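You operate a simulated robot arm through the tools that you are given. There is no shell and no other tool.

Carry out the task below with a simulated robot arm. There is one attempt and no reset: what you move stays moved.

JOB
Blend at MID to a light froth, switch off, dial to OFF, lid off.
Fine: lay the lid on the bench.
Where things are to end (x, y in the base frame): jar lid within 6 cm of [43, 38].

Only the result counts: the job must be done as asked and must still hold three seconds after the hand-in. Knocking over, shifting, dropping, spilling or breaking anything else fails it. A push-on lid holds only when it is set on centred and level and pressed home; a screw cap is set on level and turned clockwise until tight.

ROBOT AND FRAMES
A 7-joint arm with a two-finger parallel gripper, fixed in place. Base frame: the origin is at the foot of the arm, x ahead of it, y to its left, z up; the work surface is at about z = 85. Readings come in cm, degrees, newtons and seconds.
With the tool pointing down near the work surface it reaches from about 30 to 70 cm from the base axis. Its first joint turns from -66.0 to 66.0 degrees. Payload 1.57 kg.
The TCP is the grasp point between the finger pads, 3 cm short of the fingertips. In the tool frame z runs along the fingers and y along their closing line. The gripper opens to 11 cm. The fingers are 2.4 cm wide and 1.2 cm thick; the gripper's body (4.8 by 11.2 cm) begins 7.8 cm behind the TCP.
Orientation is that of the tool frame in the base frame, as a unit quaternion [w, x, y, z]. With the fingers straight down and closing along the base's y, the tool's x points along the base's -x, its y along +y and its z along -z.

CONTROLS
- The arm moves only by the tool send_rows. Its argument "increments" is one flat list of numbers, 7 for each row, row after row: the closure, from 0 (fully open) to 1 (shut), then the shift along the base's x, y, z in units of 300 mm (1.0 is 300 mm), then the turn, a rotation vector about the base's x, y, z in units of 45 degrees (1.0 is 45 degrees). In form: [jaw, tx, ty, tz, rx, ry, rz, jaw, tx, ty, tz, rx, ry, rz, ...]. A call has 1 to 20 rows; each row is the pose to reach, as a shift and turn from the pose commanded when the call began. A call with a number of a shift or a turn outside -1 to 1 is refused whole. Each row takes 0.2 s and may step no farther than 5 cm and 8.6 degrees from the row before; otherwise, or with a gripper value out of range, the whole call is refused. Where a pose cannot be reached the arm comes as near as it can. A force on the tool above 40 N (or 10 N above the force at the start of the call, whichever is more), or a blocked arm, ends the call early, and 0.2 s more pass. The fingers move at their own pace (about 10.8 cm/s each) and stop on an object; they squeeze with about 36 N. The grip force told is the motor's: it shows also when the fingers shut on nothing. Time passes only in rows, and 0.2 s behind the last, so rows that repeat a pose let the fingers close. It gives the time, the measured TCP pose, the force on the tool (base axes), the opening and the grip force at its end, in the units of the frame above (readings bear some noise), with the torque about the TCP (base axes, N m) and any sound that the robot's microphone picked up.
- Cameras (640 x 400 px; columns grow to the right, rows downward): "scene" is fixed at [15.16, -38.07, 140.93]; the picture's right is [0.89, -0.46, 0.00], its down [-0.23, -0.45, -0.86] and it looks along [0.39, 0.77, -0.50] (base axes); focal length 332 px, centre (320, 200). "wrist" rides on the gripper at [7, 1.6, -14.1] in the tool frame; the picture's right is [-0.23, 0.97, 0.00], its down [-0.86, -0.20, -0.48] and it looks along [-0.47, -0.11, 0.88] (tool axes); focal length 222 px, centre (320, 200). There is no depth. A picture from a camera that has moved, and an enlarged one, comes with that camera's place and axes in the base frame and with its lens.
- get_image(camera): a new picture of that camera. It takes no simulated time.
- enlarge(camera, box): a new picture of the part [left, top, right, bottom] of that camera's present view, enlarged. It takes no simulated time.
- close_job(): hands the job in; it is judged then, once.

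Nothing tells you positions but the pictures and the camera data. Unless the task says otherwise, let go and move clear before handing in.

The tools are called after "Request:" by a JSON object that holds its "fn" and its "kwargs". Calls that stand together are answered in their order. send_rows: Moves the arm, as the interface text tells. Its arguments: {"type":"object","properties":{"increments":{"type":"array","items":{"type":"number"}}},"required":["increments"]} The other tools are called the same way: get_image (camera) takes a picture; enlarge (camera, box) takes an enlarged picture of a part of a camera's view; close_job () hands the job in.

At the start:

```text
time: 0.0
eef_pos: [46.87, 10.14, 120.99]
tool_rot: [0.0, 0.0, 1.0, 0.0]
force: [-0.2, 0.0, -0.2]
ft_torque: [0.04, -0.01, 0.04]
opening: 10.99
grip_force: 0.1
```

scene: 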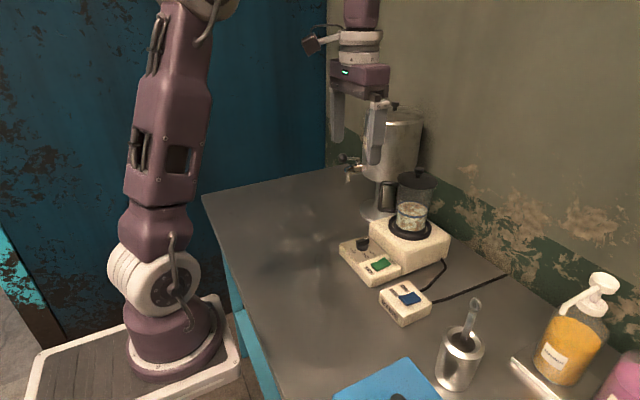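
wrist: 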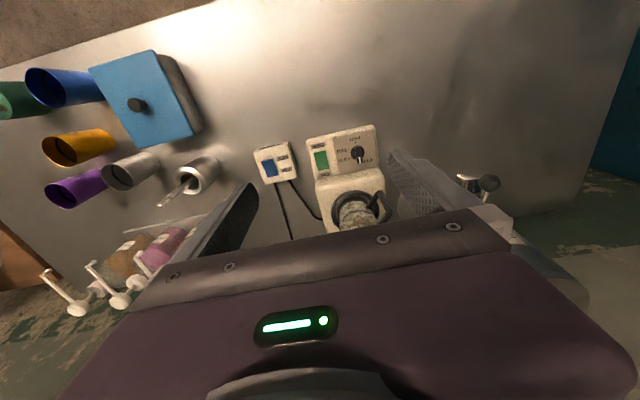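

I see a blender with a base, a control panel with a green switch and a dial, and a separate box with a blue switch (probably a power outlet). I'll look closer first.

Request:
{"fn": "enlarge", "kwargs": {"camera": "scene", "box": [320, 150, 480, 250]}}

Request:
{"fn": "enlarge", "kwargs": {"camera": "scene", "box": [320, 230, 480, 330]}}

Request:
{"fn": "enlarge", "kwargs": {"camera": "wrist", "box": [240, 110, 400, 210]}}

Request:
{"fn": "enlarge", "kwargs": {"camera": "wrist", "box": [300, 115, 396, 175]}}

```text
4.00 times, centred on (400, 200) of scene
camera zoom: at [15.16, -38.07, 140.93], right [0.89, -0.46, 0.0], down [-0.23, -0.45, -0.86], along [0.39, 0.77, -0.5], focal length 1329 px, centre (0, 200)
```

zoom: 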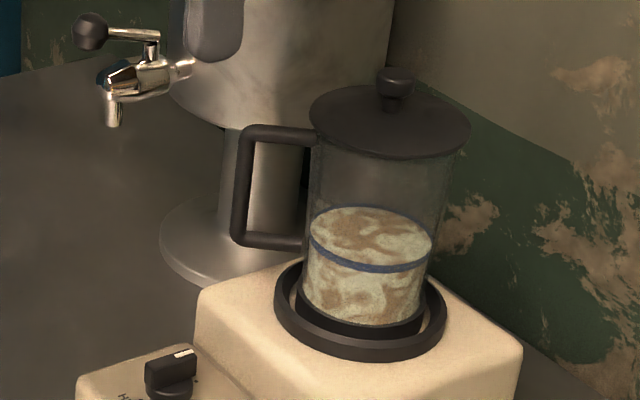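

```text
4.00 times, centred on (400, 280) of scene
camera zoom: at [15.16, -38.07, 140.93], right [0.89, -0.46, 0.0], down [-0.23, -0.45, -0.86], along [0.39, 0.77, -0.5], focal length 1329 px, centre (0, -120)
```

zoom: 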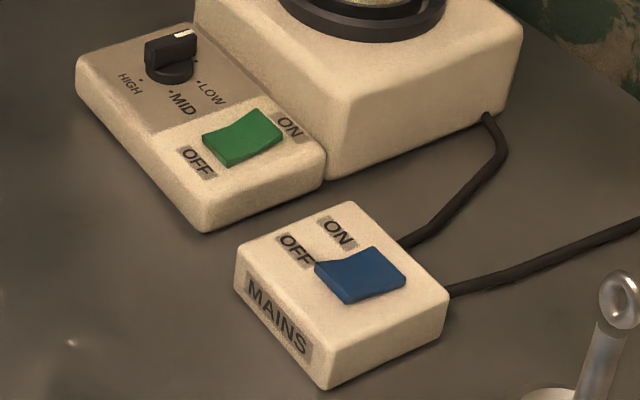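

```text
4.00 times, centred on (320, 160) of wrist
camera zoom: at [39.94, 11.99, 134.88], right [0.23, 0.97, 0.0], down [0.86, -0.2, 0.48], along [0.47, -0.11, -0.88], focal length 888 px, centre (320, 360)
```

zoom: 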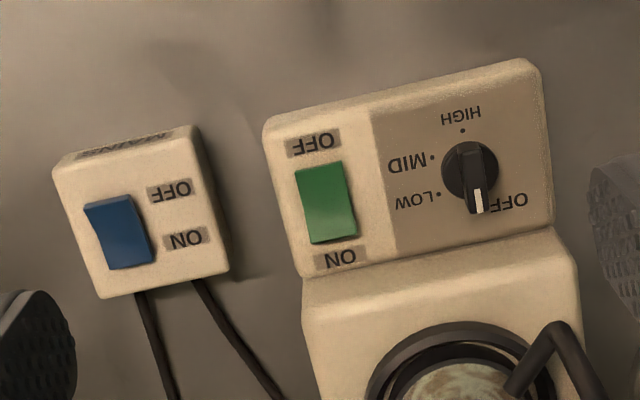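

```text
6.67 times, centred on (348, 145) of wrist
camera zoom: at [39.94, 11.99, 134.88], right [0.23, 0.97, 0.0], down [0.86, -0.2, 0.48], along [0.47, -0.11, -0.88], focal length 1481 px, centre (133, 567)
```

zoom: 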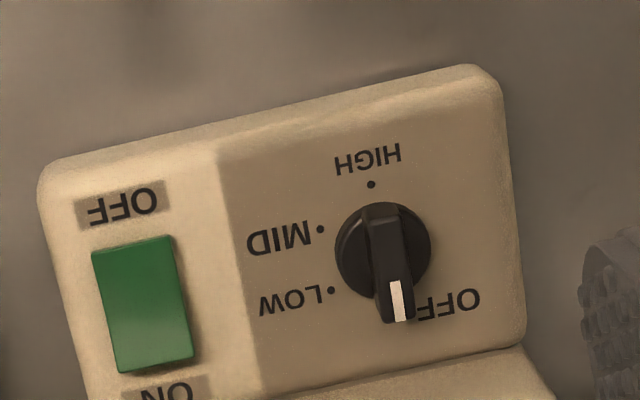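

The jar with its lid sits on the blender housing at about (67, 14), with the handle toward the dial. The dial is near (55, 16) and points at OFF. Next I'll check the rockers, mains and contents up close.

Request:
{"fn": "enlarge", "kwargs": {"camera": "scene", "box": [335, 230, 415, 280]}}

Request:
{"fn": "enlarge", "kwargs": {"camera": "scene", "box": [370, 275, 450, 325]}}

Request:
{"fn": "enlarge", "kwargs": {"camera": "scene", "box": [370, 160, 450, 210]}}

Request:
{"fn": "enlarge", "kwargs": {"camera": "scene", "box": [370, 195, 450, 245]}}

Request:
{"fn": "enlarge", "kwargs": {"camera": "wrist", "box": [245, 130, 341, 190]}}

```text
8.00 times, centred on (375, 255) of scene
camera zoom: at [15.16, -38.07, 140.93], right [0.89, -0.46, 0.0], down [-0.23, -0.45, -0.86], along [0.39, 0.77, -0.5], focal length 2659 px, centre (-120, -240)
```

zoom: 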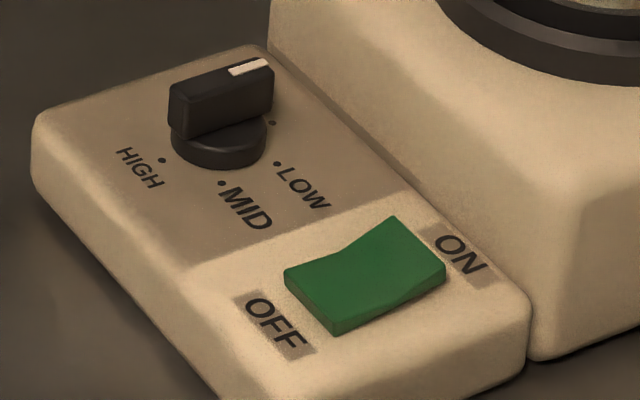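

```text
8.00 times, centred on (410, 300) of scene
camera zoom: at [15.16, -38.07, 140.93], right [0.89, -0.46, 0.0], down [-0.23, -0.45, -0.86], along [0.39, 0.77, -0.5], focal length 2659 px, centre (-400, -600)
```

zoom: 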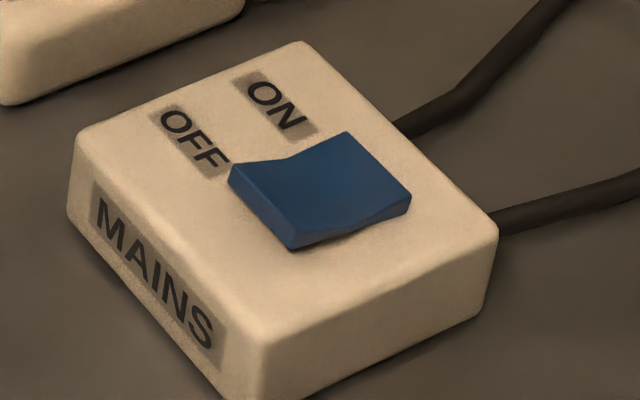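

```text
8.00 times, centred on (410, 185) of scene
camera zoom: at [15.16, -38.07, 140.93], right [0.89, -0.46, 0.0], down [-0.23, -0.45, -0.86], along [0.39, 0.77, -0.5], focal length 2659 px, centre (-400, 320)
```

zoom: 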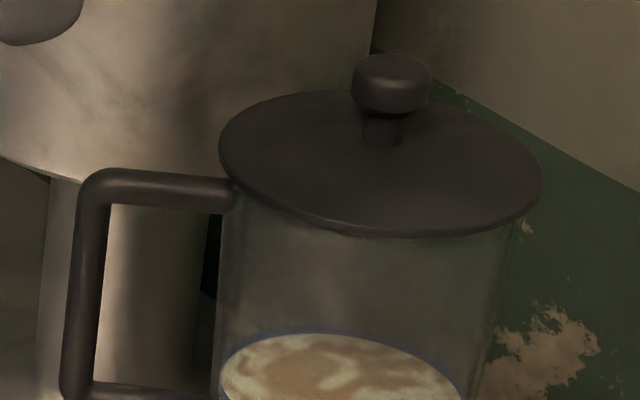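

```text
8.00 times, centred on (410, 220) of scene
camera zoom: at [15.16, -38.07, 140.93], right [0.89, -0.46, 0.0], down [-0.23, -0.45, -0.86], along [0.39, 0.77, -0.5], focal length 2659 px, centre (-400, 40)
```

zoom: 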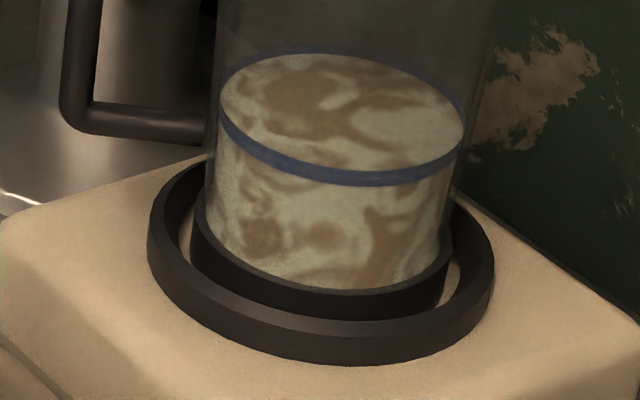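

```text
6.67 times, centred on (293, 160) of wrist
camera zoom: at [39.94, 11.99, 134.88], right [0.23, 0.97, 0.0], down [0.86, -0.2, 0.48], along [0.47, -0.11, -0.88], focal length 1481 px, centre (500, 467)
```

zoom: 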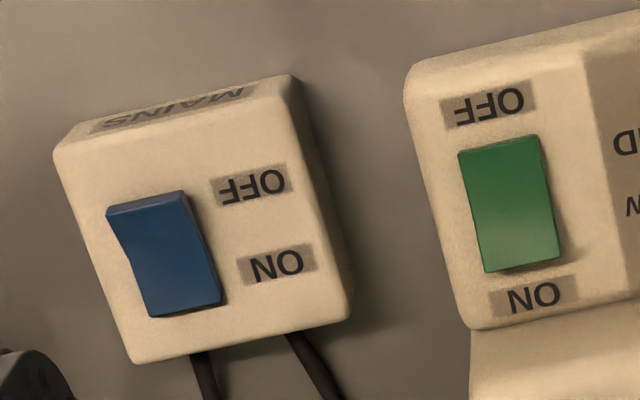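

Mains looks ON, with its ON end pressed, and the green switch looks OFF. I'll pull the arm back and tilt the wrist camera forward for a better view of the dial, jar and lid.

Request:
{"fn": "send_rows", "kwargs": {"increments": [0, -0.08, 0.01, 0.0, 0, -0.167, 0, 0, -0.16, 0.02, 0.0, 0, -0.333, 0, 0, -0.24, 0.03, -0.02, 0, -0.5, 0, 0, -0.32, 0.04, -0.03, 0, -0.667, 0, 0, -0.32, 0.04, -0.03, 0, -0.667, 0]}}

Request:
{"fn": "get_image", "kwargs": {"camera": "wrist"}}

Request:
{"fn": "get_image", "kwargs": {"camera": "scene"}}

```text
time: 1.2
eef_pos: [37.2, 11.63, 120.18]
tool_rot: [0.259, 0.0, 0.966, 0.0]
force: [0.1, -0.3, 0.4]
ft_torque: [0.0, -0.01, -0.02]
opening: 10.98
grip_force: 0.0
```

```text
taken
camera wrist: at [24.16, 13.23, 128.63], right [0.2, 0.97, 0.11], down [0.5, -0.2, 0.84], along [0.84, -0.11, -0.53], focal length 222 px, centre (320, 200)
```

wrist: 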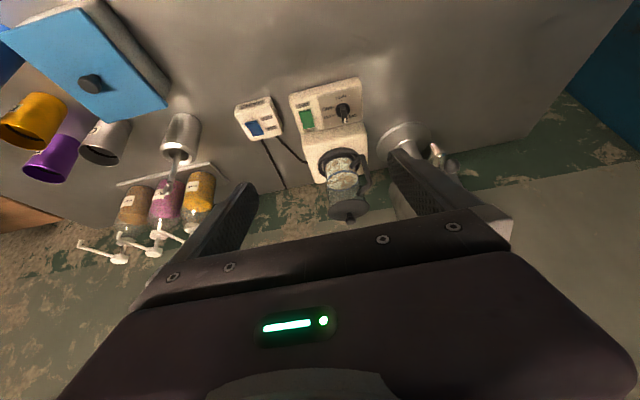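

```text
taken
```

scene: 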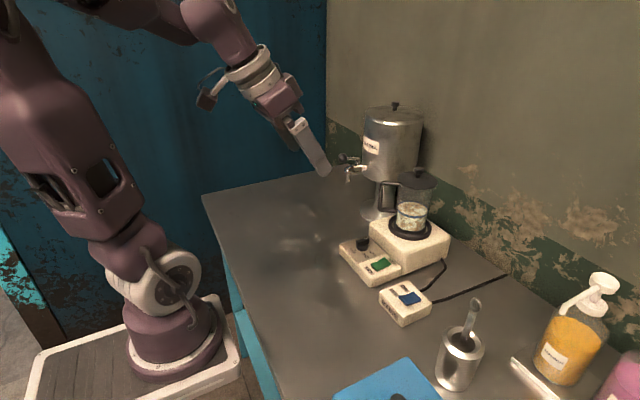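

Request:
{"fn": "enlarge", "kwargs": {"camera": "wrist", "box": [280, 70, 408, 150]}}

Request:
{"fn": "enlarge", "kwargs": {"camera": "wrist", "box": [290, 140, 418, 220]}}

Request:
{"fn": "enlarge", "kwargs": {"camera": "wrist", "box": [225, 85, 321, 145]}}

Request:
{"fn": "enlarge", "kwargs": {"camera": "scene", "box": [320, 90, 480, 190]}}

```text
5.00 times, centred on (344, 110) of wrist
camera zoom: at [24.16, 13.23, 128.63], right [0.2, 0.97, 0.11], down [0.5, -0.2, 0.84], along [0.84, -0.11, -0.53], focal length 1111 px, centre (200, 650)
```

zoom: 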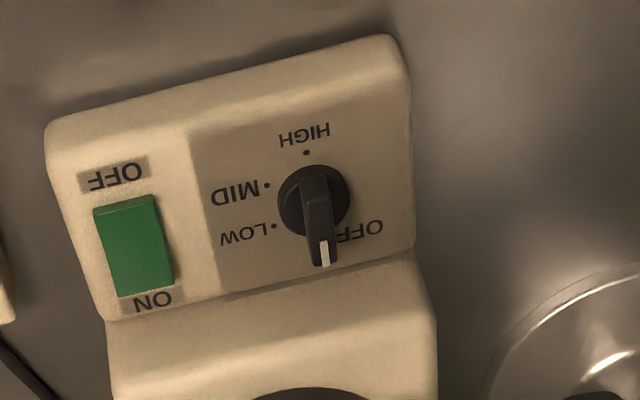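

```text
5.00 times, centred on (354, 180) of wrist
camera zoom: at [24.16, 13.23, 128.63], right [0.2, 0.97, 0.11], down [0.5, -0.2, 0.84], along [0.84, -0.11, -0.53], focal length 1111 px, centre (150, 300)
```

zoom: 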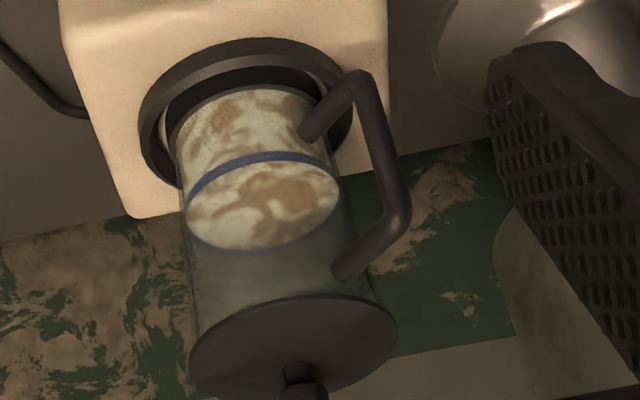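

```text
6.67 times, centred on (273, 115) of wrist
camera zoom: at [24.16, 13.23, 128.63], right [0.2, 0.97, 0.11], down [0.5, -0.2, 0.84], along [0.84, -0.11, -0.53], focal length 1481 px, centre (633, 767)
```

zoom: 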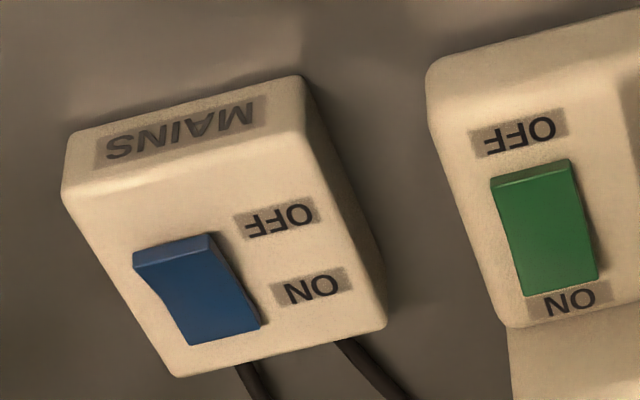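

```text
4.00 times, centred on (400, 140) of scene
camera zoom: at [15.16, -38.07, 140.93], right [0.89, -0.46, 0.0], down [-0.23, -0.45, -0.86], along [0.39, 0.77, -0.5], focal length 1329 px, centre (0, 440)
```

zoom: 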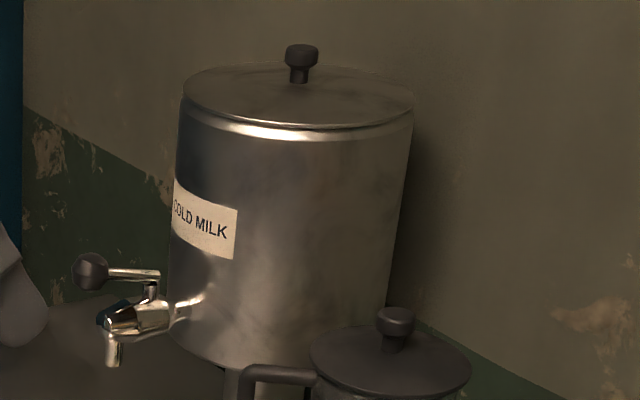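

The panel is square to the base axes. The dial axis is at about (55.2, 16.55) with OFF at 0°, LOW at -60°, MID at -120° and HIGH at 180°. The green rocker is centred at about (55.2, 8.8), with ON toward +x. I'll move above the dial next.

Request:
{"fn": "send_rows", "kwargs": {"increments": [0.2, 0.095, 0.028, -0.05, 0, 0.111, 0, 0.3, 0.19, 0.057, -0.13, 0, 0.222, 0, 0.3, 0.285, 0.085, -0.23, 0, 0.333, 0, 0.3, 0.38, 0.113, -0.33, 0, 0.444, 0, 0.3, 0.475, 0.142, -0.43, 0, 0.555, 0, 0.3, 0.571, 0.17, -0.503, 0, 0.667, 0, 0.3, 0.571, 0.17, -0.503, 0, 0.667, 0]}}

Request:
{"fn": "get_image", "kwargs": {"camera": "wrist"}}

Request:
{"fn": "get_image", "kwargs": {"camera": "scene"}}

```text
time: 2.8
eef_pos: [54.36, 16.65, 104.99]
tool_rot: [-0.001, 0.001, 1.0, 0.001]
force: [0.3, -0.2, 0.5]
ft_torque: [0.02, 0.01, -0.08]
opening: 7.68
grip_force: 0.1
```

```text
taken
camera wrist: at [47.53, 18.3, 118.83], right [0.23, 0.97, 0.0], down [0.86, -0.2, 0.48], along [0.47, -0.11, -0.88], focal length 222 px, centre (320, 200)
```

wrist: 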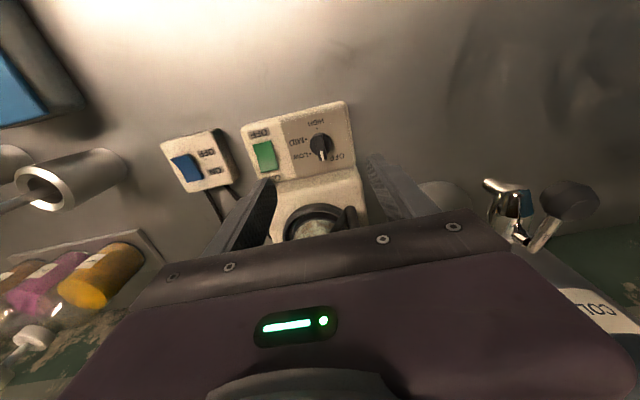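

```text
taken
```

scene: 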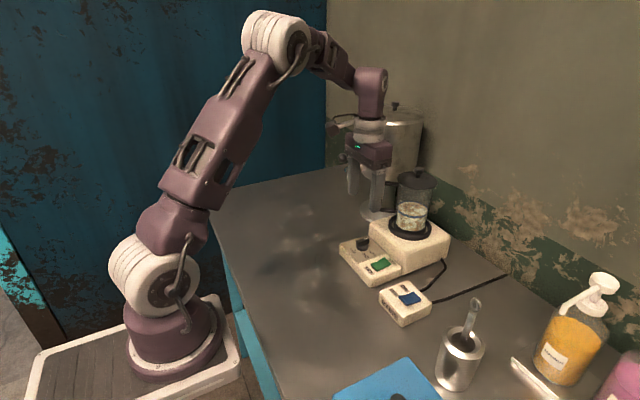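

Request:
{"fn": "enlarge", "kwargs": {"camera": "wrist", "box": [272, 110, 368, 170]}}

Request:
{"fn": "enlarge", "kwargs": {"camera": "wrist", "box": [240, 150, 400, 250]}}

Request:
{"fn": "enlarge", "kwargs": {"camera": "scene", "box": [310, 110, 470, 260]}}

```text
6.67 times, centred on (320, 140) of wrist
camera zoom: at [47.53, 18.3, 118.83], right [0.23, 0.97, 0.0], down [0.86, -0.2, 0.48], along [0.47, -0.11, -0.88], focal length 1481 px, centre (320, 600)
```

zoom: 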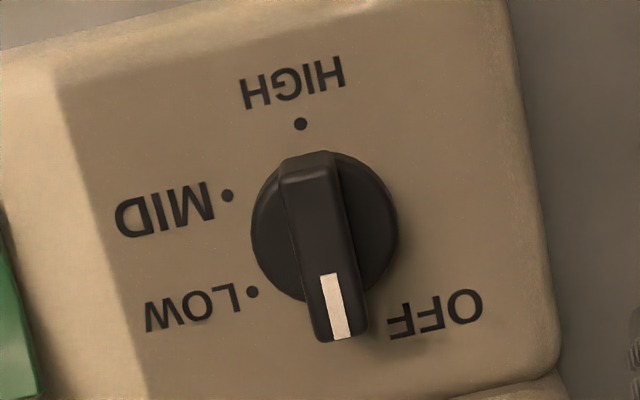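

```text
4.00 times, centred on (320, 200) of wrist
camera zoom: at [47.53, 18.3, 118.83], right [0.23, 0.97, 0.0], down [0.86, -0.2, 0.48], along [0.47, -0.11, -0.88], focal length 888 px, centre (320, 200)
```

zoom: 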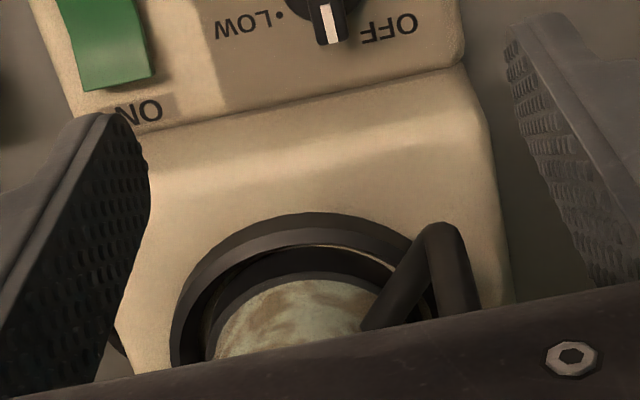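

```text
2.67 times, centred on (390, 185) of scene
camera zoom: at [15.17, -38.07, 140.93], right [0.89, -0.46, 0.0], down [-0.23, -0.45, -0.86], along [0.39, 0.77, -0.5], focal length 886 px, centre (133, 240)
```

zoom: 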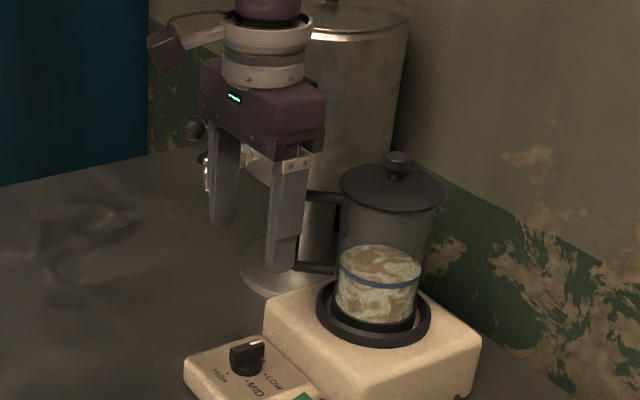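

The dots confirm the dial axis at (55.2, 16.57), with the bar along x and its top near z = 90.2. I'll descend with the fingers either side of the bar, slightly toward its tail so the hand body stays clear of the jar handle.

Request:
{"fn": "send_rows", "kwargs": {"increments": [0.5, 0.002, -0.003, -0.14, 0, 0, 0, 0.5, 0.002, -0.003, -0.28, 0, 0, 0, 0.5, 0.002, -0.003, -0.37, 0, 0, 0, 0.5, 0.002, -0.003, -0.41, 0, 0, 0, 0.5, 0.002, -0.003, -0.4263, 0, 0, 0, 0.5, 0.002, -0.003, -0.4263, 0, 0, 0]}}

Request:
{"fn": "enlarge", "kwargs": {"camera": "wrist", "box": [240, 130, 400, 230]}}

Request:
{"fn": "enlarge", "kwargs": {"camera": "scene", "box": [320, 170, 448, 270]}}

```text
time: 4.2
eef_pos: [54.41, 16.45, 92.2]
tool_rot: [-0.001, -0.002, 1.0, 0.001]
force: [0.3, -0.6, 0.1]
ft_torque: [-0.04, -0.07, 0.0]
opening: 5.5
grip_force: 0.0
```

```text
4.00 times, centred on (320, 180) of wrist
camera zoom: at [47.52, 18.2, 106.05], right [0.23, 0.97, 0.0], down [0.85, -0.2, 0.48], along [0.47, -0.11, -0.88], focal length 888 px, centre (320, 280)
```

zoom: 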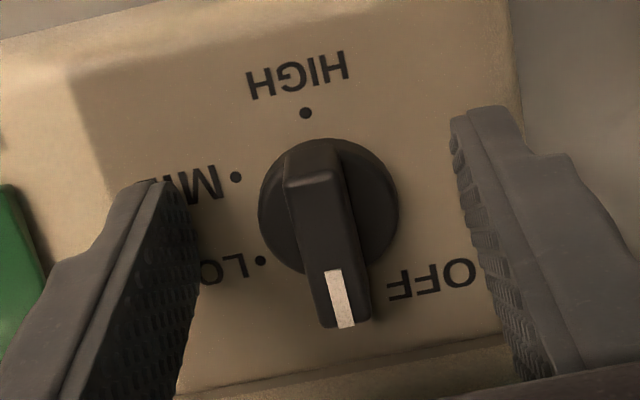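

```text
4.00 times, centred on (384, 220) of scene
camera zoom: at [15.16, -38.07, 140.93], right [0.89, -0.46, 0.0], down [-0.23, -0.45, -0.86], along [0.39, 0.77, -0.5], focal length 1329 px, centre (64, 120)
```

zoom: 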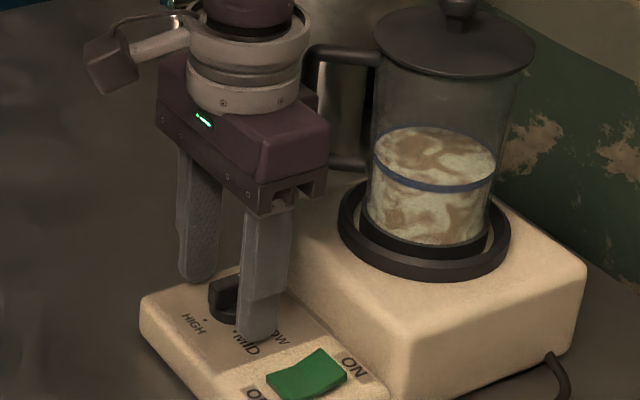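

The fingers straddle the dial bar cleanly. I'll close on it now.

Request:
{"fn": "send_rows", "kwargs": {"increments": [0.8, 0, 0, 0, 0, 0, 0, 1, 0, 0, 0, 0, 0, 0, 1, 0, 0, 0, 0, 0, 0, 1, 0, 0, 0, 0, 0, 0]}}

Request:
{"fn": "enlarge", "kwargs": {"camera": "wrist", "box": [240, 130, 400, 230]}}

```text
time: 5.2
eef_pos: [54.35, 16.57, 92.11]
tool_rot: [0.001, -0.001, 1.0, 0.0]
force: [0.8, 3.8, -4.0]
ft_torque: [0.13, -0.06, -0.01]
opening: 2.8
grip_force: 38.4
```

```text
4.00 times, centred on (320, 180) of wrist
camera zoom: at [47.52, 18.22, 106.05], right [0.23, 0.97, 0.0], down [0.86, -0.2, 0.48], along [0.47, -0.11, -0.88], focal length 888 px, centre (320, 280)
```

zoom: 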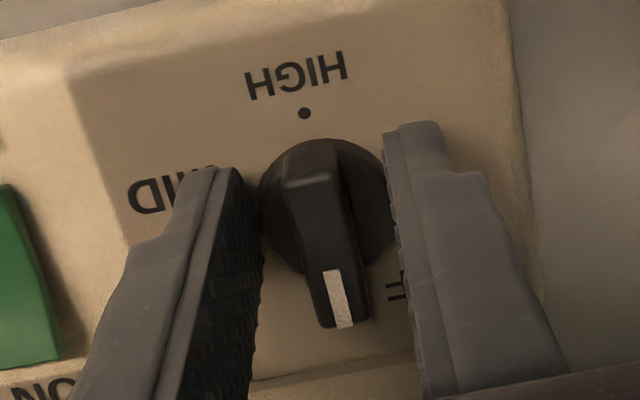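

The fingers stopped at 2.8 cm, so they're holding the dial's round skirt, which is a firm grip. I'll turn it clockwise 42° about the dial axis and check.

Request:
{"fn": "send_rows", "kwargs": {"increments": [1, 0.0002, 0.0035, 0, 0, 0, -0.1556, 1, 0.0008, 0.0069, 0, 0, 0, -0.3111, 1, 0.0019, 0.0102, 0, 0, 0, -0.4667, 1, 0.0033, 0.0133, 0, 0, 0, -0.6222, 1, 0.0051, 0.0163, 0, 0, 0, -0.7778, 1, 0.0073, 0.019, 0, 0, 0, -0.9333, 1, 0.0073, 0.019, 0, 0, 0, -0.9333]}}

Request:
{"fn": "enlarge", "kwargs": {"camera": "wrist", "box": [240, 130, 400, 230]}}

Request:
{"fn": "enlarge", "kwargs": {"camera": "scene", "box": [320, 170, 448, 270]}}

```text
time: 6.8
eef_pos: [54.52, 16.93, 92.15]
tool_rot: [-0.001, 0.359, 0.933, -0.002]
force: [-4.6, -10.5, -14.9]
ft_torque: [-0.2, 0.36, -0.05]
opening: 2.81
grip_force: 38.6
```

```text
4.00 times, centred on (320, 180) of wrist
camera zoom: at [50.63, 22.96, 106.07], right [0.82, 0.57, 0.0], down [0.5, -0.72, 0.48], along [0.27, -0.39, -0.88], focal length 888 px, centre (320, 280)
```

zoom: 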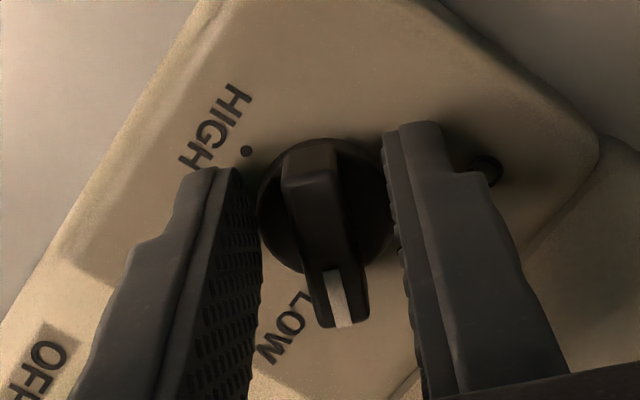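

```text
4.00 times, centred on (384, 220) of scene
camera zoom: at [15.18, -38.09, 140.92], right [0.89, -0.46, 0.0], down [-0.23, -0.45, -0.86], along [0.39, 0.77, -0.5], focal length 1329 px, centre (64, 120)
```

zoom: 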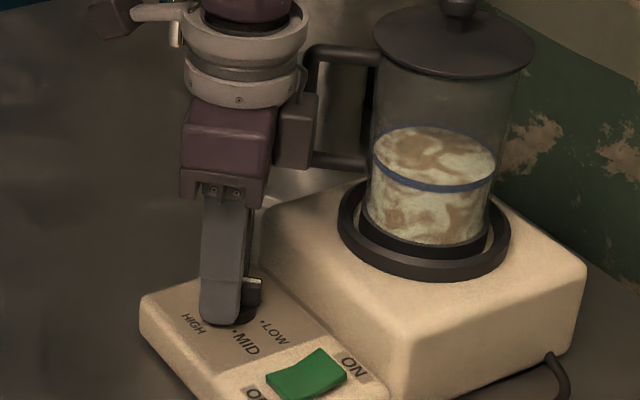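

The dial turned with the fingers and the jar hasn't moved. I'll open the fingers, lift and see whether the dial stays at -42°.

Request:
{"fn": "send_rows", "kwargs": {"increments": [0.6, 0, 0, 0, 0, 0, -0.0, 0.5, 0, 0, 0, 0, 0, 0, 0.5, 0, 0, 0.04, 0, 0, 0, 0.5, 0, 0, 0.12, 0, 0, 0]}}

Request:
{"fn": "enlarge", "kwargs": {"camera": "wrist", "box": [240, 110, 400, 210]}}

Request:
{"fn": "enlarge", "kwargs": {"camera": "scene", "box": [320, 170, 448, 270]}}

```text
time: 7.8
eef_pos: [54.66, 16.98, 95.85]
tool_rot: [0.0, 0.359, 0.933, 0.0]
force: [0.8, 0.4, -0.2]
ft_torque: [0.06, 0.01, -0.01]
opening: 5.48
grip_force: 0.1
```

```text
4.00 times, centred on (320, 160) of wrist
camera zoom: at [50.63, 23.05, 109.75], right [0.82, 0.57, 0.0], down [0.5, -0.72, 0.48], along [0.27, -0.39, -0.88], focal length 888 px, centre (320, 360)
```

zoom: 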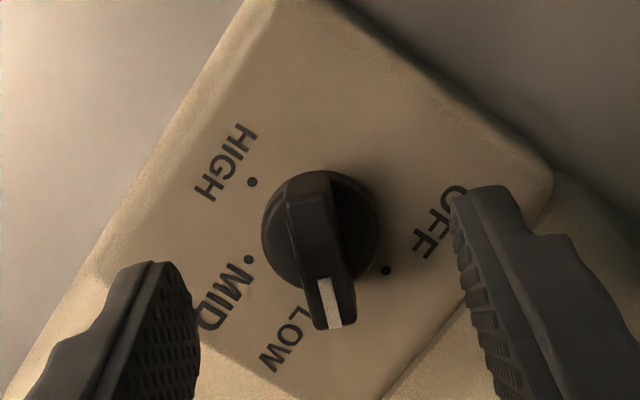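

```text
4.00 times, centred on (384, 220) of scene
camera zoom: at [15.16, -38.07, 140.93], right [0.89, -0.46, 0.0], down [-0.23, -0.45, -0.86], along [0.39, 0.77, -0.5], focal length 1329 px, centre (64, 120)
```

zoom: 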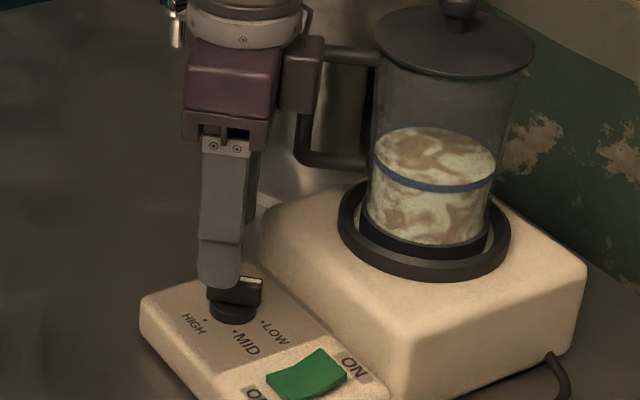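

The dial stayed put at about -42°. I'll lift, swing the hand 90° counter-clockwise and regrip with the fingers along the bar, which keeps the hand away from the jar handle.

Request:
{"fn": "send_rows", "kwargs": {"increments": [0.5, 0.002, -0.003, 0.05, 0, 0, 0.1667, 0.55, 0.005, -0.006, 0.1, 0, 0, 0.3333, 0.6, 0.008, -0.009, 0.12, 0, 0, 0.5, 0.6, 0.011, -0.012, 0.12, 0, 0, 0.6667, 0.6, 0.014, -0.015, 0.12, 0, 0, 0.8333, 0.6, 0.015, -0.0167, 0.12, 0, 0, 1.0, 0.6, 0.015, -0.0167, 0.12, 0, 0, 1.0]}}

Request:
{"fn": "send_rows", "kwargs": {"increments": [0.6, 0, 0, 0, 0, 0, 0.1667, 0.6, 0, 0, 0, 0, 0, 0.3333, 0.6, 0, 0, 0, 0, 0, 0.5, 0.6, 0, 0, 0, 0, 0, 0.6667, 0.6, 0, 0, 0, 0, 0, 0.8333, 0.6, 0, 0, 0, 0, 0, 1.0, 0.6, 0, 0, 0, 0, 0, 1.0]}}

Request:
{"fn": "get_image", "kwargs": {"camera": "wrist"}}

Request:
{"fn": "enlarge", "kwargs": {"camera": "wrist", "box": [240, 110, 400, 210]}}

Request:
{"fn": "enlarge", "kwargs": {"camera": "scene", "box": [320, 170, 448, 270]}}

```text
time: 9.4
eef_pos: [55.03, 16.56, 99.32]
tool_rot: [-0.001, -0.028, 1.0, -0.001]
force: [-0.3, -0.9, 0.3]
ft_torque: [0.01, -0.02, 0.0]
opening: 4.39
grip_force: 0.0
```

```text
time: 11.0
eef_pos: [55.0, 16.53, 99.33]
tool_rot: [0.0, -0.408, 0.913, -0.001]
force: [-0.3, 0.7, 0.2]
ft_torque: [-0.01, -0.01, -0.01]
opening: 4.39
grip_force: 0.0
```

```text
taken
camera wrist: at [49.3, 12.53, 113.31], right [-0.57, 0.82, 0.0], down [0.72, 0.5, 0.48], along [0.39, 0.28, -0.88], focal length 222 px, centre (320, 200)
```

wrist: 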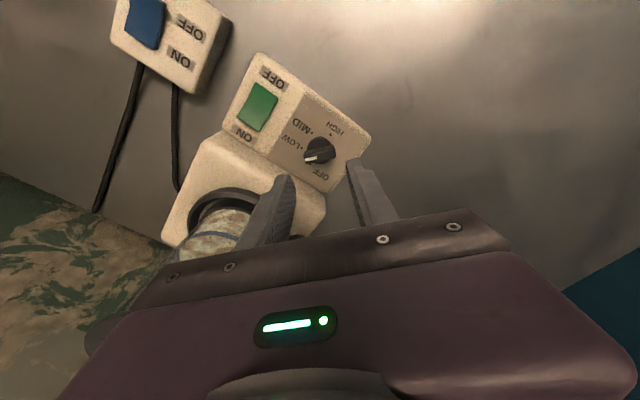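

```text
4.00 times, centred on (320, 160) of wrist
camera zoom: at [49.3, 12.53, 113.31], right [-0.57, 0.82, 0.0], down [0.72, 0.5, 0.48], along [0.39, 0.28, -0.88], focal length 888 px, centre (320, 360)
```

zoom: 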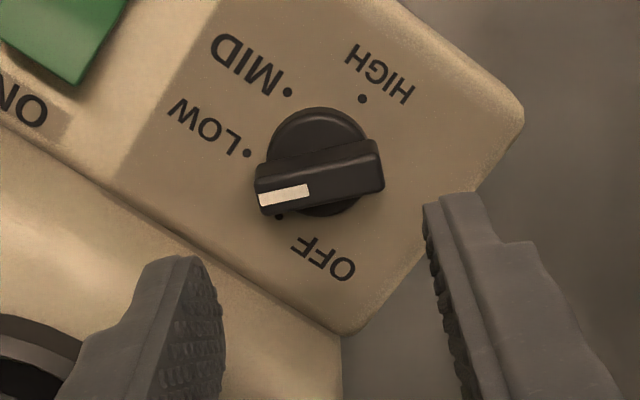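

```text
4.00 times, centred on (384, 220) of scene
camera zoom: at [15.16, -38.07, 140.93], right [0.89, -0.46, 0.0], down [-0.23, -0.45, -0.86], along [0.39, 0.77, -0.5], focal length 1329 px, centre (64, 120)
```

zoom: 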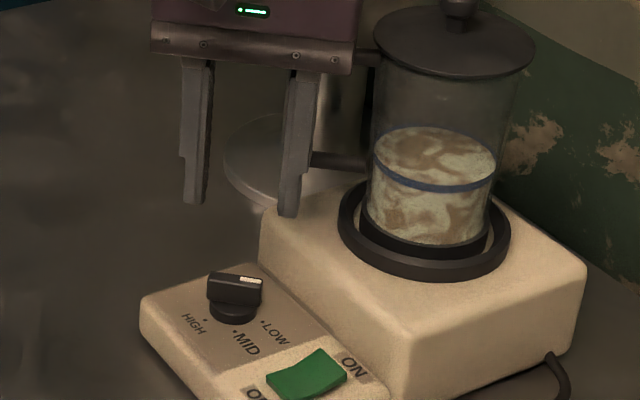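

The bar now lies along the closing line, centred at (55.2, 16.63). I'll centre over it, descend and close on its ends.

Request:
{"fn": "send_rows", "kwargs": {"increments": [0.61, 0.0067, 0.0033, -0.08, 0, 0, 0, 0.61, 0.0067, 0.0033, -0.16, 0, 0, 0, 0.61, 0.0067, 0.0033, -0.2, 0, 0, 0, 0.61, 0.0067, 0.0033, -0.2377, 0, 0, 0, 0.61, 0.0067, 0.0033, -0.2377, 0, 0, 0]}}

Request:
{"fn": "enlarge", "kwargs": {"camera": "wrist", "box": [240, 130, 400, 230]}}

Request:
{"fn": "enlarge", "kwargs": {"camera": "scene", "box": [320, 170, 448, 270]}}

```text
time: 12.2
eef_pos: [55.17, 16.56, 92.24]
tool_rot: [0.0, -0.406, 0.914, -0.001]
force: [-1.0, 0.2, -0.4]
ft_torque: [-0.04, 0.03, 0.02]
opening: 4.3
grip_force: 0.1
```

```text
4.00 times, centred on (320, 180) of wrist
camera zoom: at [49.53, 12.67, 106.17], right [-0.57, 0.82, 0.0], down [0.72, 0.5, 0.48], along [0.39, 0.27, -0.88], focal length 888 px, centre (320, 280)
```

zoom: 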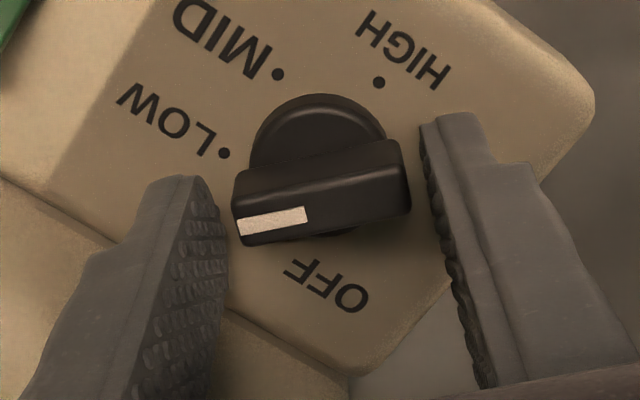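

```text
4.00 times, centred on (384, 220) of scene
camera zoom: at [15.16, -38.07, 140.93], right [0.89, -0.46, 0.0], down [-0.23, -0.45, -0.86], along [0.39, 0.77, -0.5], focal length 1329 px, centre (64, 120)
```

zoom: 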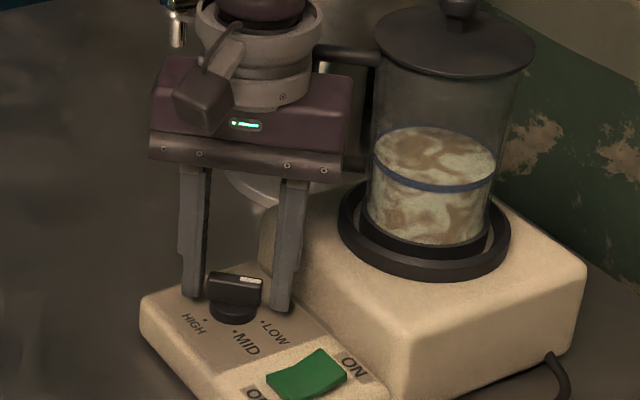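

Request:
{"fn": "send_rows", "kwargs": {"increments": [0.7, 0, 0, 0, 0, 0, 0, 1, 0, 0, 0, 0, 0, 0, 1, 0, 0, 0, 0, 0, 0]}}

Request:
{"fn": "enlarge", "kwargs": {"camera": "wrist", "box": [240, 130, 400, 230]}}

```text
time: 13.0
eef_pos: [55.19, 16.61, 92.25]
tool_rot: [0.0, -0.408, 0.913, 0.0]
force: [-7.4, 4.2, -3.0]
ft_torque: [0.27, -0.02, -0.03]
opening: 3.42
grip_force: 41.4
```

```text
4.00 times, centred on (320, 180) of wrist
camera zoom: at [49.49, 12.72, 106.17], right [-0.57, 0.82, 0.0], down [0.72, 0.5, 0.48], along [0.39, 0.27, -0.88], focal length 888 px, centre (320, 280)
```

zoom: 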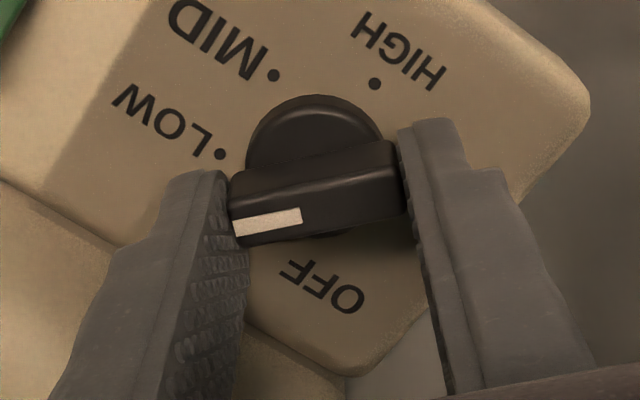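

Gripped on the bar ends. I'll turn clockwise 45° first, then the rest of the way to MID.

Request:
{"fn": "send_rows", "kwargs": {"increments": [1, -0.004, 0.0027, 0, 0, 0, -0.1667, 1, -0.004, 0.0027, 0, 0, 0, -0.3333, 1, -0.004, 0.0027, 0, 0, 0, -0.5, 1, -0.004, 0.0027, 0, 0, 0, -0.6667, 1, -0.004, 0.0027, 0, 0, 0, -0.8333, 1, -0.004, 0.0027, 0, 0, 0, -1.0]}}

Request:
{"fn": "enlarge", "kwargs": {"camera": "wrist", "box": [240, 130, 400, 230]}}

Request:
{"fn": "enlarge", "kwargs": {"camera": "scene", "box": [320, 170, 448, 270]}}

```text
time: 14.4
eef_pos: [55.22, 16.57, 92.13]
tool_rot: [0.002, -0.025, 1.0, 0.0]
force: [22.8, -17.0, -8.1]
ft_torque: [-0.37, -0.25, 0.04]
opening: 3.38
grip_force: 41.3
```

```text
4.00 times, centred on (320, 180) of wrist
camera zoom: at [48.34, 17.94, 106.15], right [0.18, 0.98, 0.0], down [0.86, -0.16, 0.48], along [0.47, -0.09, -0.88], focal length 888 px, centre (320, 280)
```

zoom: 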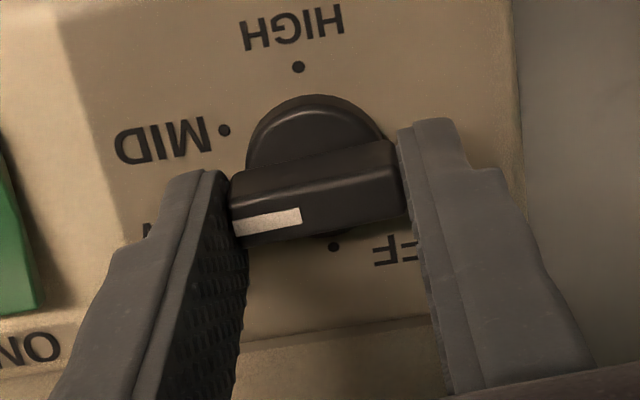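

```text
4.00 times, centred on (384, 220) of scene
camera zoom: at [15.23, -38.11, 140.91], right [0.89, -0.46, 0.0], down [-0.23, -0.45, -0.86], along [0.39, 0.77, -0.5], focal length 1329 px, centre (64, 120)
```

zoom: 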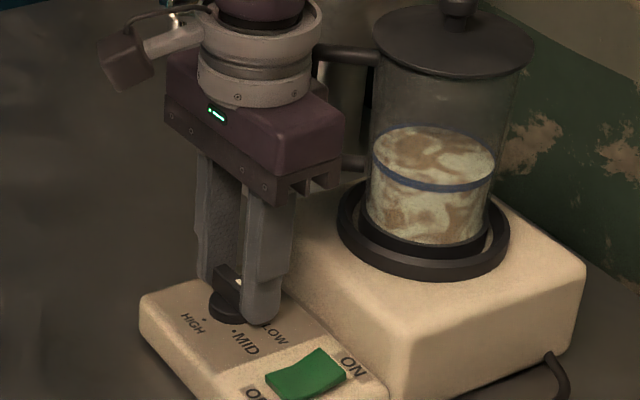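

The dial follows. I'll take out the sideways load and finish the last 33° to MID.

Request:
{"fn": "send_rows", "kwargs": {"increments": [1, 0.003, -0.002, 0.001, 0, 0, -0.1467, 1, 0.003, -0.002, 0.001, 0, 0, -0.2933, 1, 0.003, -0.002, 0.001, 0, 0, -0.44, 1, 0.003, -0.002, 0.001, 0, 0, -0.5867, 1, 0.003, -0.002, 0.001, 0, 0, -0.7333, 1, 0.003, -0.002, 0.001, 0, 0, -0.7333]}}

Request:
{"fn": "enlarge", "kwargs": {"camera": "wrist", "box": [240, 130, 400, 230]}}

Request:
{"fn": "enlarge", "kwargs": {"camera": "scene", "box": [320, 170, 448, 270]}}

```text
time: 15.8
eef_pos: [55.14, 16.45, 92.23]
tool_rot: [0.0, 0.258, 0.966, -0.002]
force: [8.1, -32.2, -9.2]
ft_torque: [-0.23, -0.11, 0.09]
opening: 3.36
grip_force: 41.3
```

```text
4.00 times, centred on (320, 180) of wrist
camera zoom: at [50.18, 21.45, 106.17], right [0.68, 0.73, 0.0], down [0.64, -0.6, 0.48], along [0.35, -0.33, -0.88], focal length 888 px, centre (320, 280)
```

zoom: 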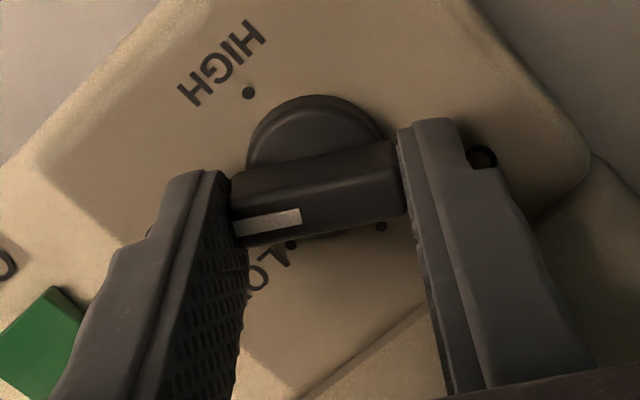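

```text
4.00 times, centred on (384, 220) of scene
camera zoom: at [15.2, -38.15, 140.9], right [0.89, -0.46, 0.0], down [-0.23, -0.45, -0.86], along [0.39, 0.77, -0.5], focal length 1329 px, centre (64, 120)
```

zoom: 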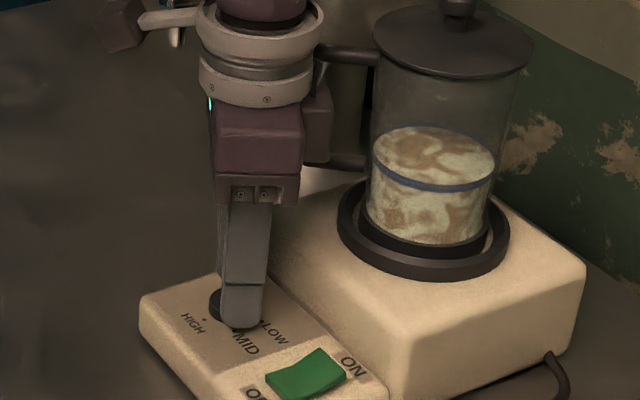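

The pointer is now at about -120°, which is MID. I'll ease off the side load, release and lift to check.

Request:
{"fn": "send_rows", "kwargs": {"increments": [1, 0.001, -0.003, 0, 0, 0, 0, 0.65, 0.001, -0.003, 0, 0, 0, 0, 0.6, 0.001, -0.003, 0, 0, 0, 0, 0.6, 0.001, -0.003, 0.05, 0, 0, 0, 0.6, 0.001, -0.003, 0.15, 0, 0, 0, 0.6, 0.001, -0.003, 0.2, 0, 0, 0]}}

Request:
{"fn": "enlarge", "kwargs": {"camera": "wrist", "box": [240, 110, 400, 210]}}

Request:
{"fn": "enlarge", "kwargs": {"camera": "scene", "box": [335, 230, 415, 280]}}

Request:
{"fn": "enlarge", "kwargs": {"camera": "scene", "box": [320, 150, 480, 250]}}

```text
time: 17.2
eef_pos: [55.27, 16.55, 98.23]
tool_rot: [0.0, 0.258, 0.966, 0.0]
force: [0.0, 0.1, -0.1]
ft_torque: [0.02, -0.03, 0.03]
opening: 4.39
grip_force: 0.0
```

```text
4.00 times, centred on (320, 160) of wrist
camera zoom: at [50.16, 21.59, 112.25], right [0.68, 0.73, 0.0], down [0.64, -0.6, 0.48], along [0.35, -0.33, -0.88], focal length 888 px, centre (320, 360)
```

zoom: 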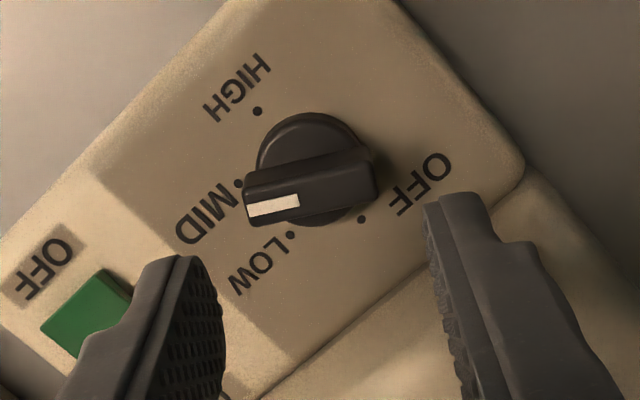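

```text
8.00 times, centred on (375, 255) of scene
camera zoom: at [15.16, -38.07, 140.93], right [0.89, -0.46, 0.0], down [-0.23, -0.45, -0.86], along [0.39, 0.77, -0.5], focal length 2659 px, centre (-120, -240)
```

zoom: 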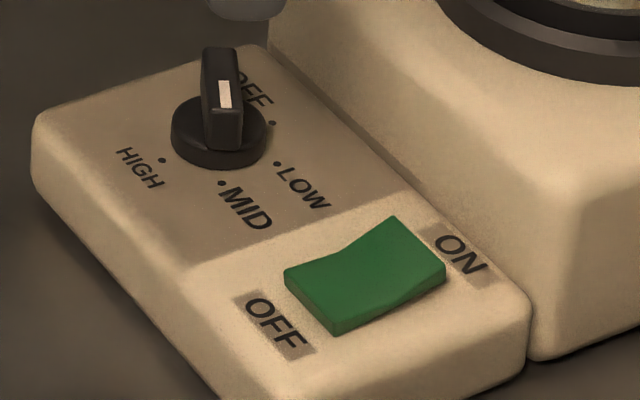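

```text
4.00 times, centred on (400, 200) of scene
camera zoom: at [15.16, -38.07, 140.93], right [0.89, -0.46, 0.0], down [-0.23, -0.45, -0.86], along [0.39, 0.77, -0.5], focal length 1329 px, centre (0, 200)
```

zoom: 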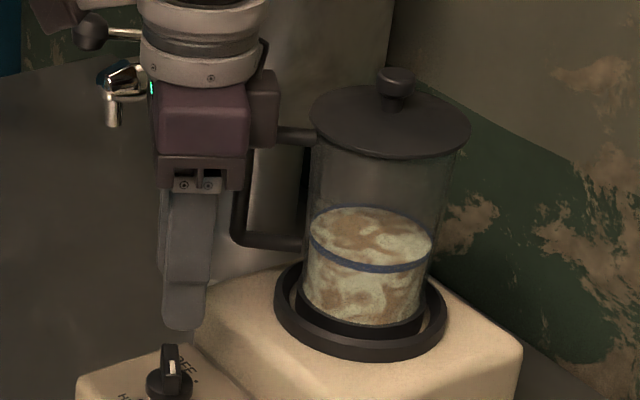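

The dial reads MID. Next I'll square the hand up, close the fingers and move over the ON end of the green rocker.

Request:
{"fn": "send_rows", "kwargs": {"increments": [0.8, -0.01, 0, 0.04, 0, 0, 0.133, 1, -0.01, -0.04, 0.06, 0, 0, 0.266, 1, 0.0, -0.12, 0.06, 0, 0, 0.399, 1, 0.03, -0.2, 0.06, 0, 0, 0.532, 1, 0.0577, -0.2583, 0.059, 0, 0, 0.6644, 1, 0.0577, -0.2583, 0.059, 0, 0, 0.6644]}}

Request:
{"fn": "enlarge", "kwargs": {"camera": "wrist", "box": [240, 110, 400, 210]}}

Request:
{"fn": "get_image", "kwargs": {"camera": "scene"}}

```text
time: 18.6
eef_pos: [56.91, 8.74, 100.05]
tool_rot: [-0.001, 0.0, 1.0, 0.0]
force: [0.0, 1.1, -0.1]
ft_torque: [0.01, 0.0, 0.02]
opening: 0.0
grip_force: 21.5
```

```text
4.00 times, centred on (320, 160) of wrist
camera zoom: at [50.13, 10.56, 114.0], right [0.23, 0.97, 0.0], down [0.86, -0.2, 0.48], along [0.47, -0.11, -0.88], focal length 888 px, centre (320, 360)
```

zoom: 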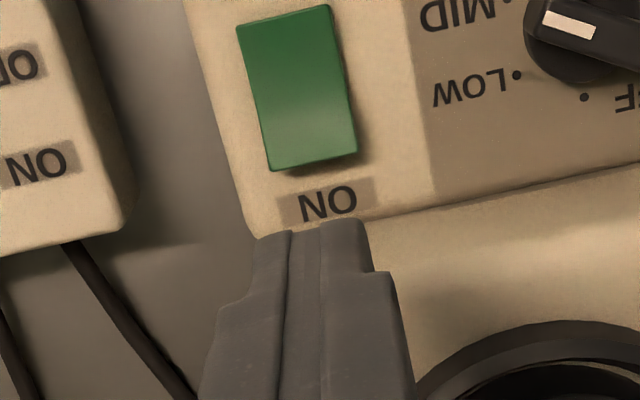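

```text
taken
```

scene: 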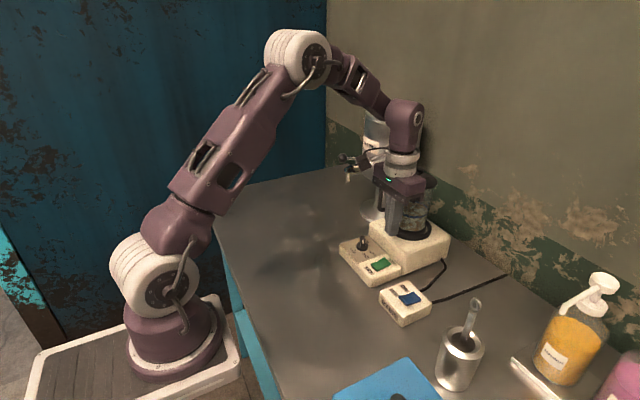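

I'm over the ON end of the rocker at about (57.0, 8.8). I'll press down in small steps.

Request:
{"fn": "send_rows", "kwargs": {"increments": [1, 0.002, 0.002, -0.12, 0, 0, 0, 1, 0.002, 0.002, -0.23, 0, 0, 0, 1, 0.002, 0.002, -0.255, 0, 0, 0, 1, 0.002, 0.002, -0.27, 0, 0, 0, 1, 0.002, 0.002, -0.28, 0, 0, 0]}}

Request:
{"fn": "enlarge", "kwargs": {"camera": "wrist", "box": [240, 130, 400, 230]}}

Request:
{"fn": "enlarge", "kwargs": {"camera": "scene", "box": [335, 200, 463, 280]}}

```text
time: 19.6
eef_pos: [57.09, 9.01, 92.21]
tool_rot: [0.002, 0.0, 1.0, 0.0]
force: [-0.5, 0.2, 7.3]
ft_torque: [-0.02, 0.11, -0.02]
opening: 0.0
grip_force: 21.3
stopped in row 5: the force on the tool passed its limit at 49 N (the readings are from after the stop); the commanded pose is now the measured one
```

```text
4.00 times, centred on (320, 180) of wrist
camera zoom: at [50.24, 10.66, 106.19], right [0.23, 0.97, 0.0], down [0.85, -0.2, 0.48], along [0.47, -0.11, -0.88], focal length 888 px, centre (320, 280)
```

zoom: 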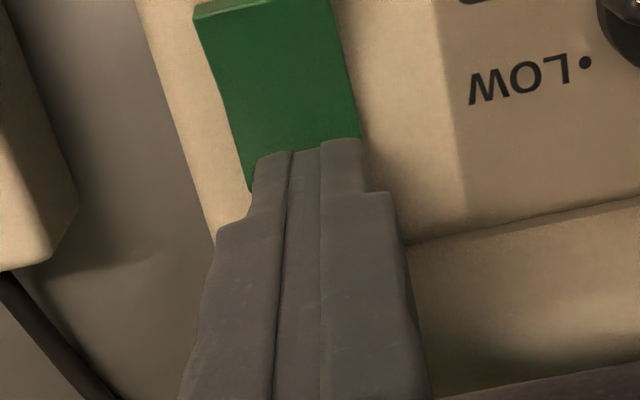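

```text
5.00 times, centred on (399, 240) of scene
camera zoom: at [15.15, -38.07, 140.93], right [0.89, -0.46, 0.0], down [-0.23, -0.45, -0.86], along [0.39, 0.77, -0.5], focal length 1662 px, centre (-75, 0)
```

zoom: 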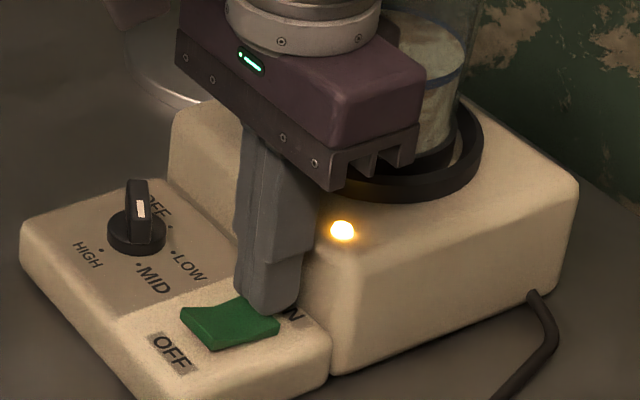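

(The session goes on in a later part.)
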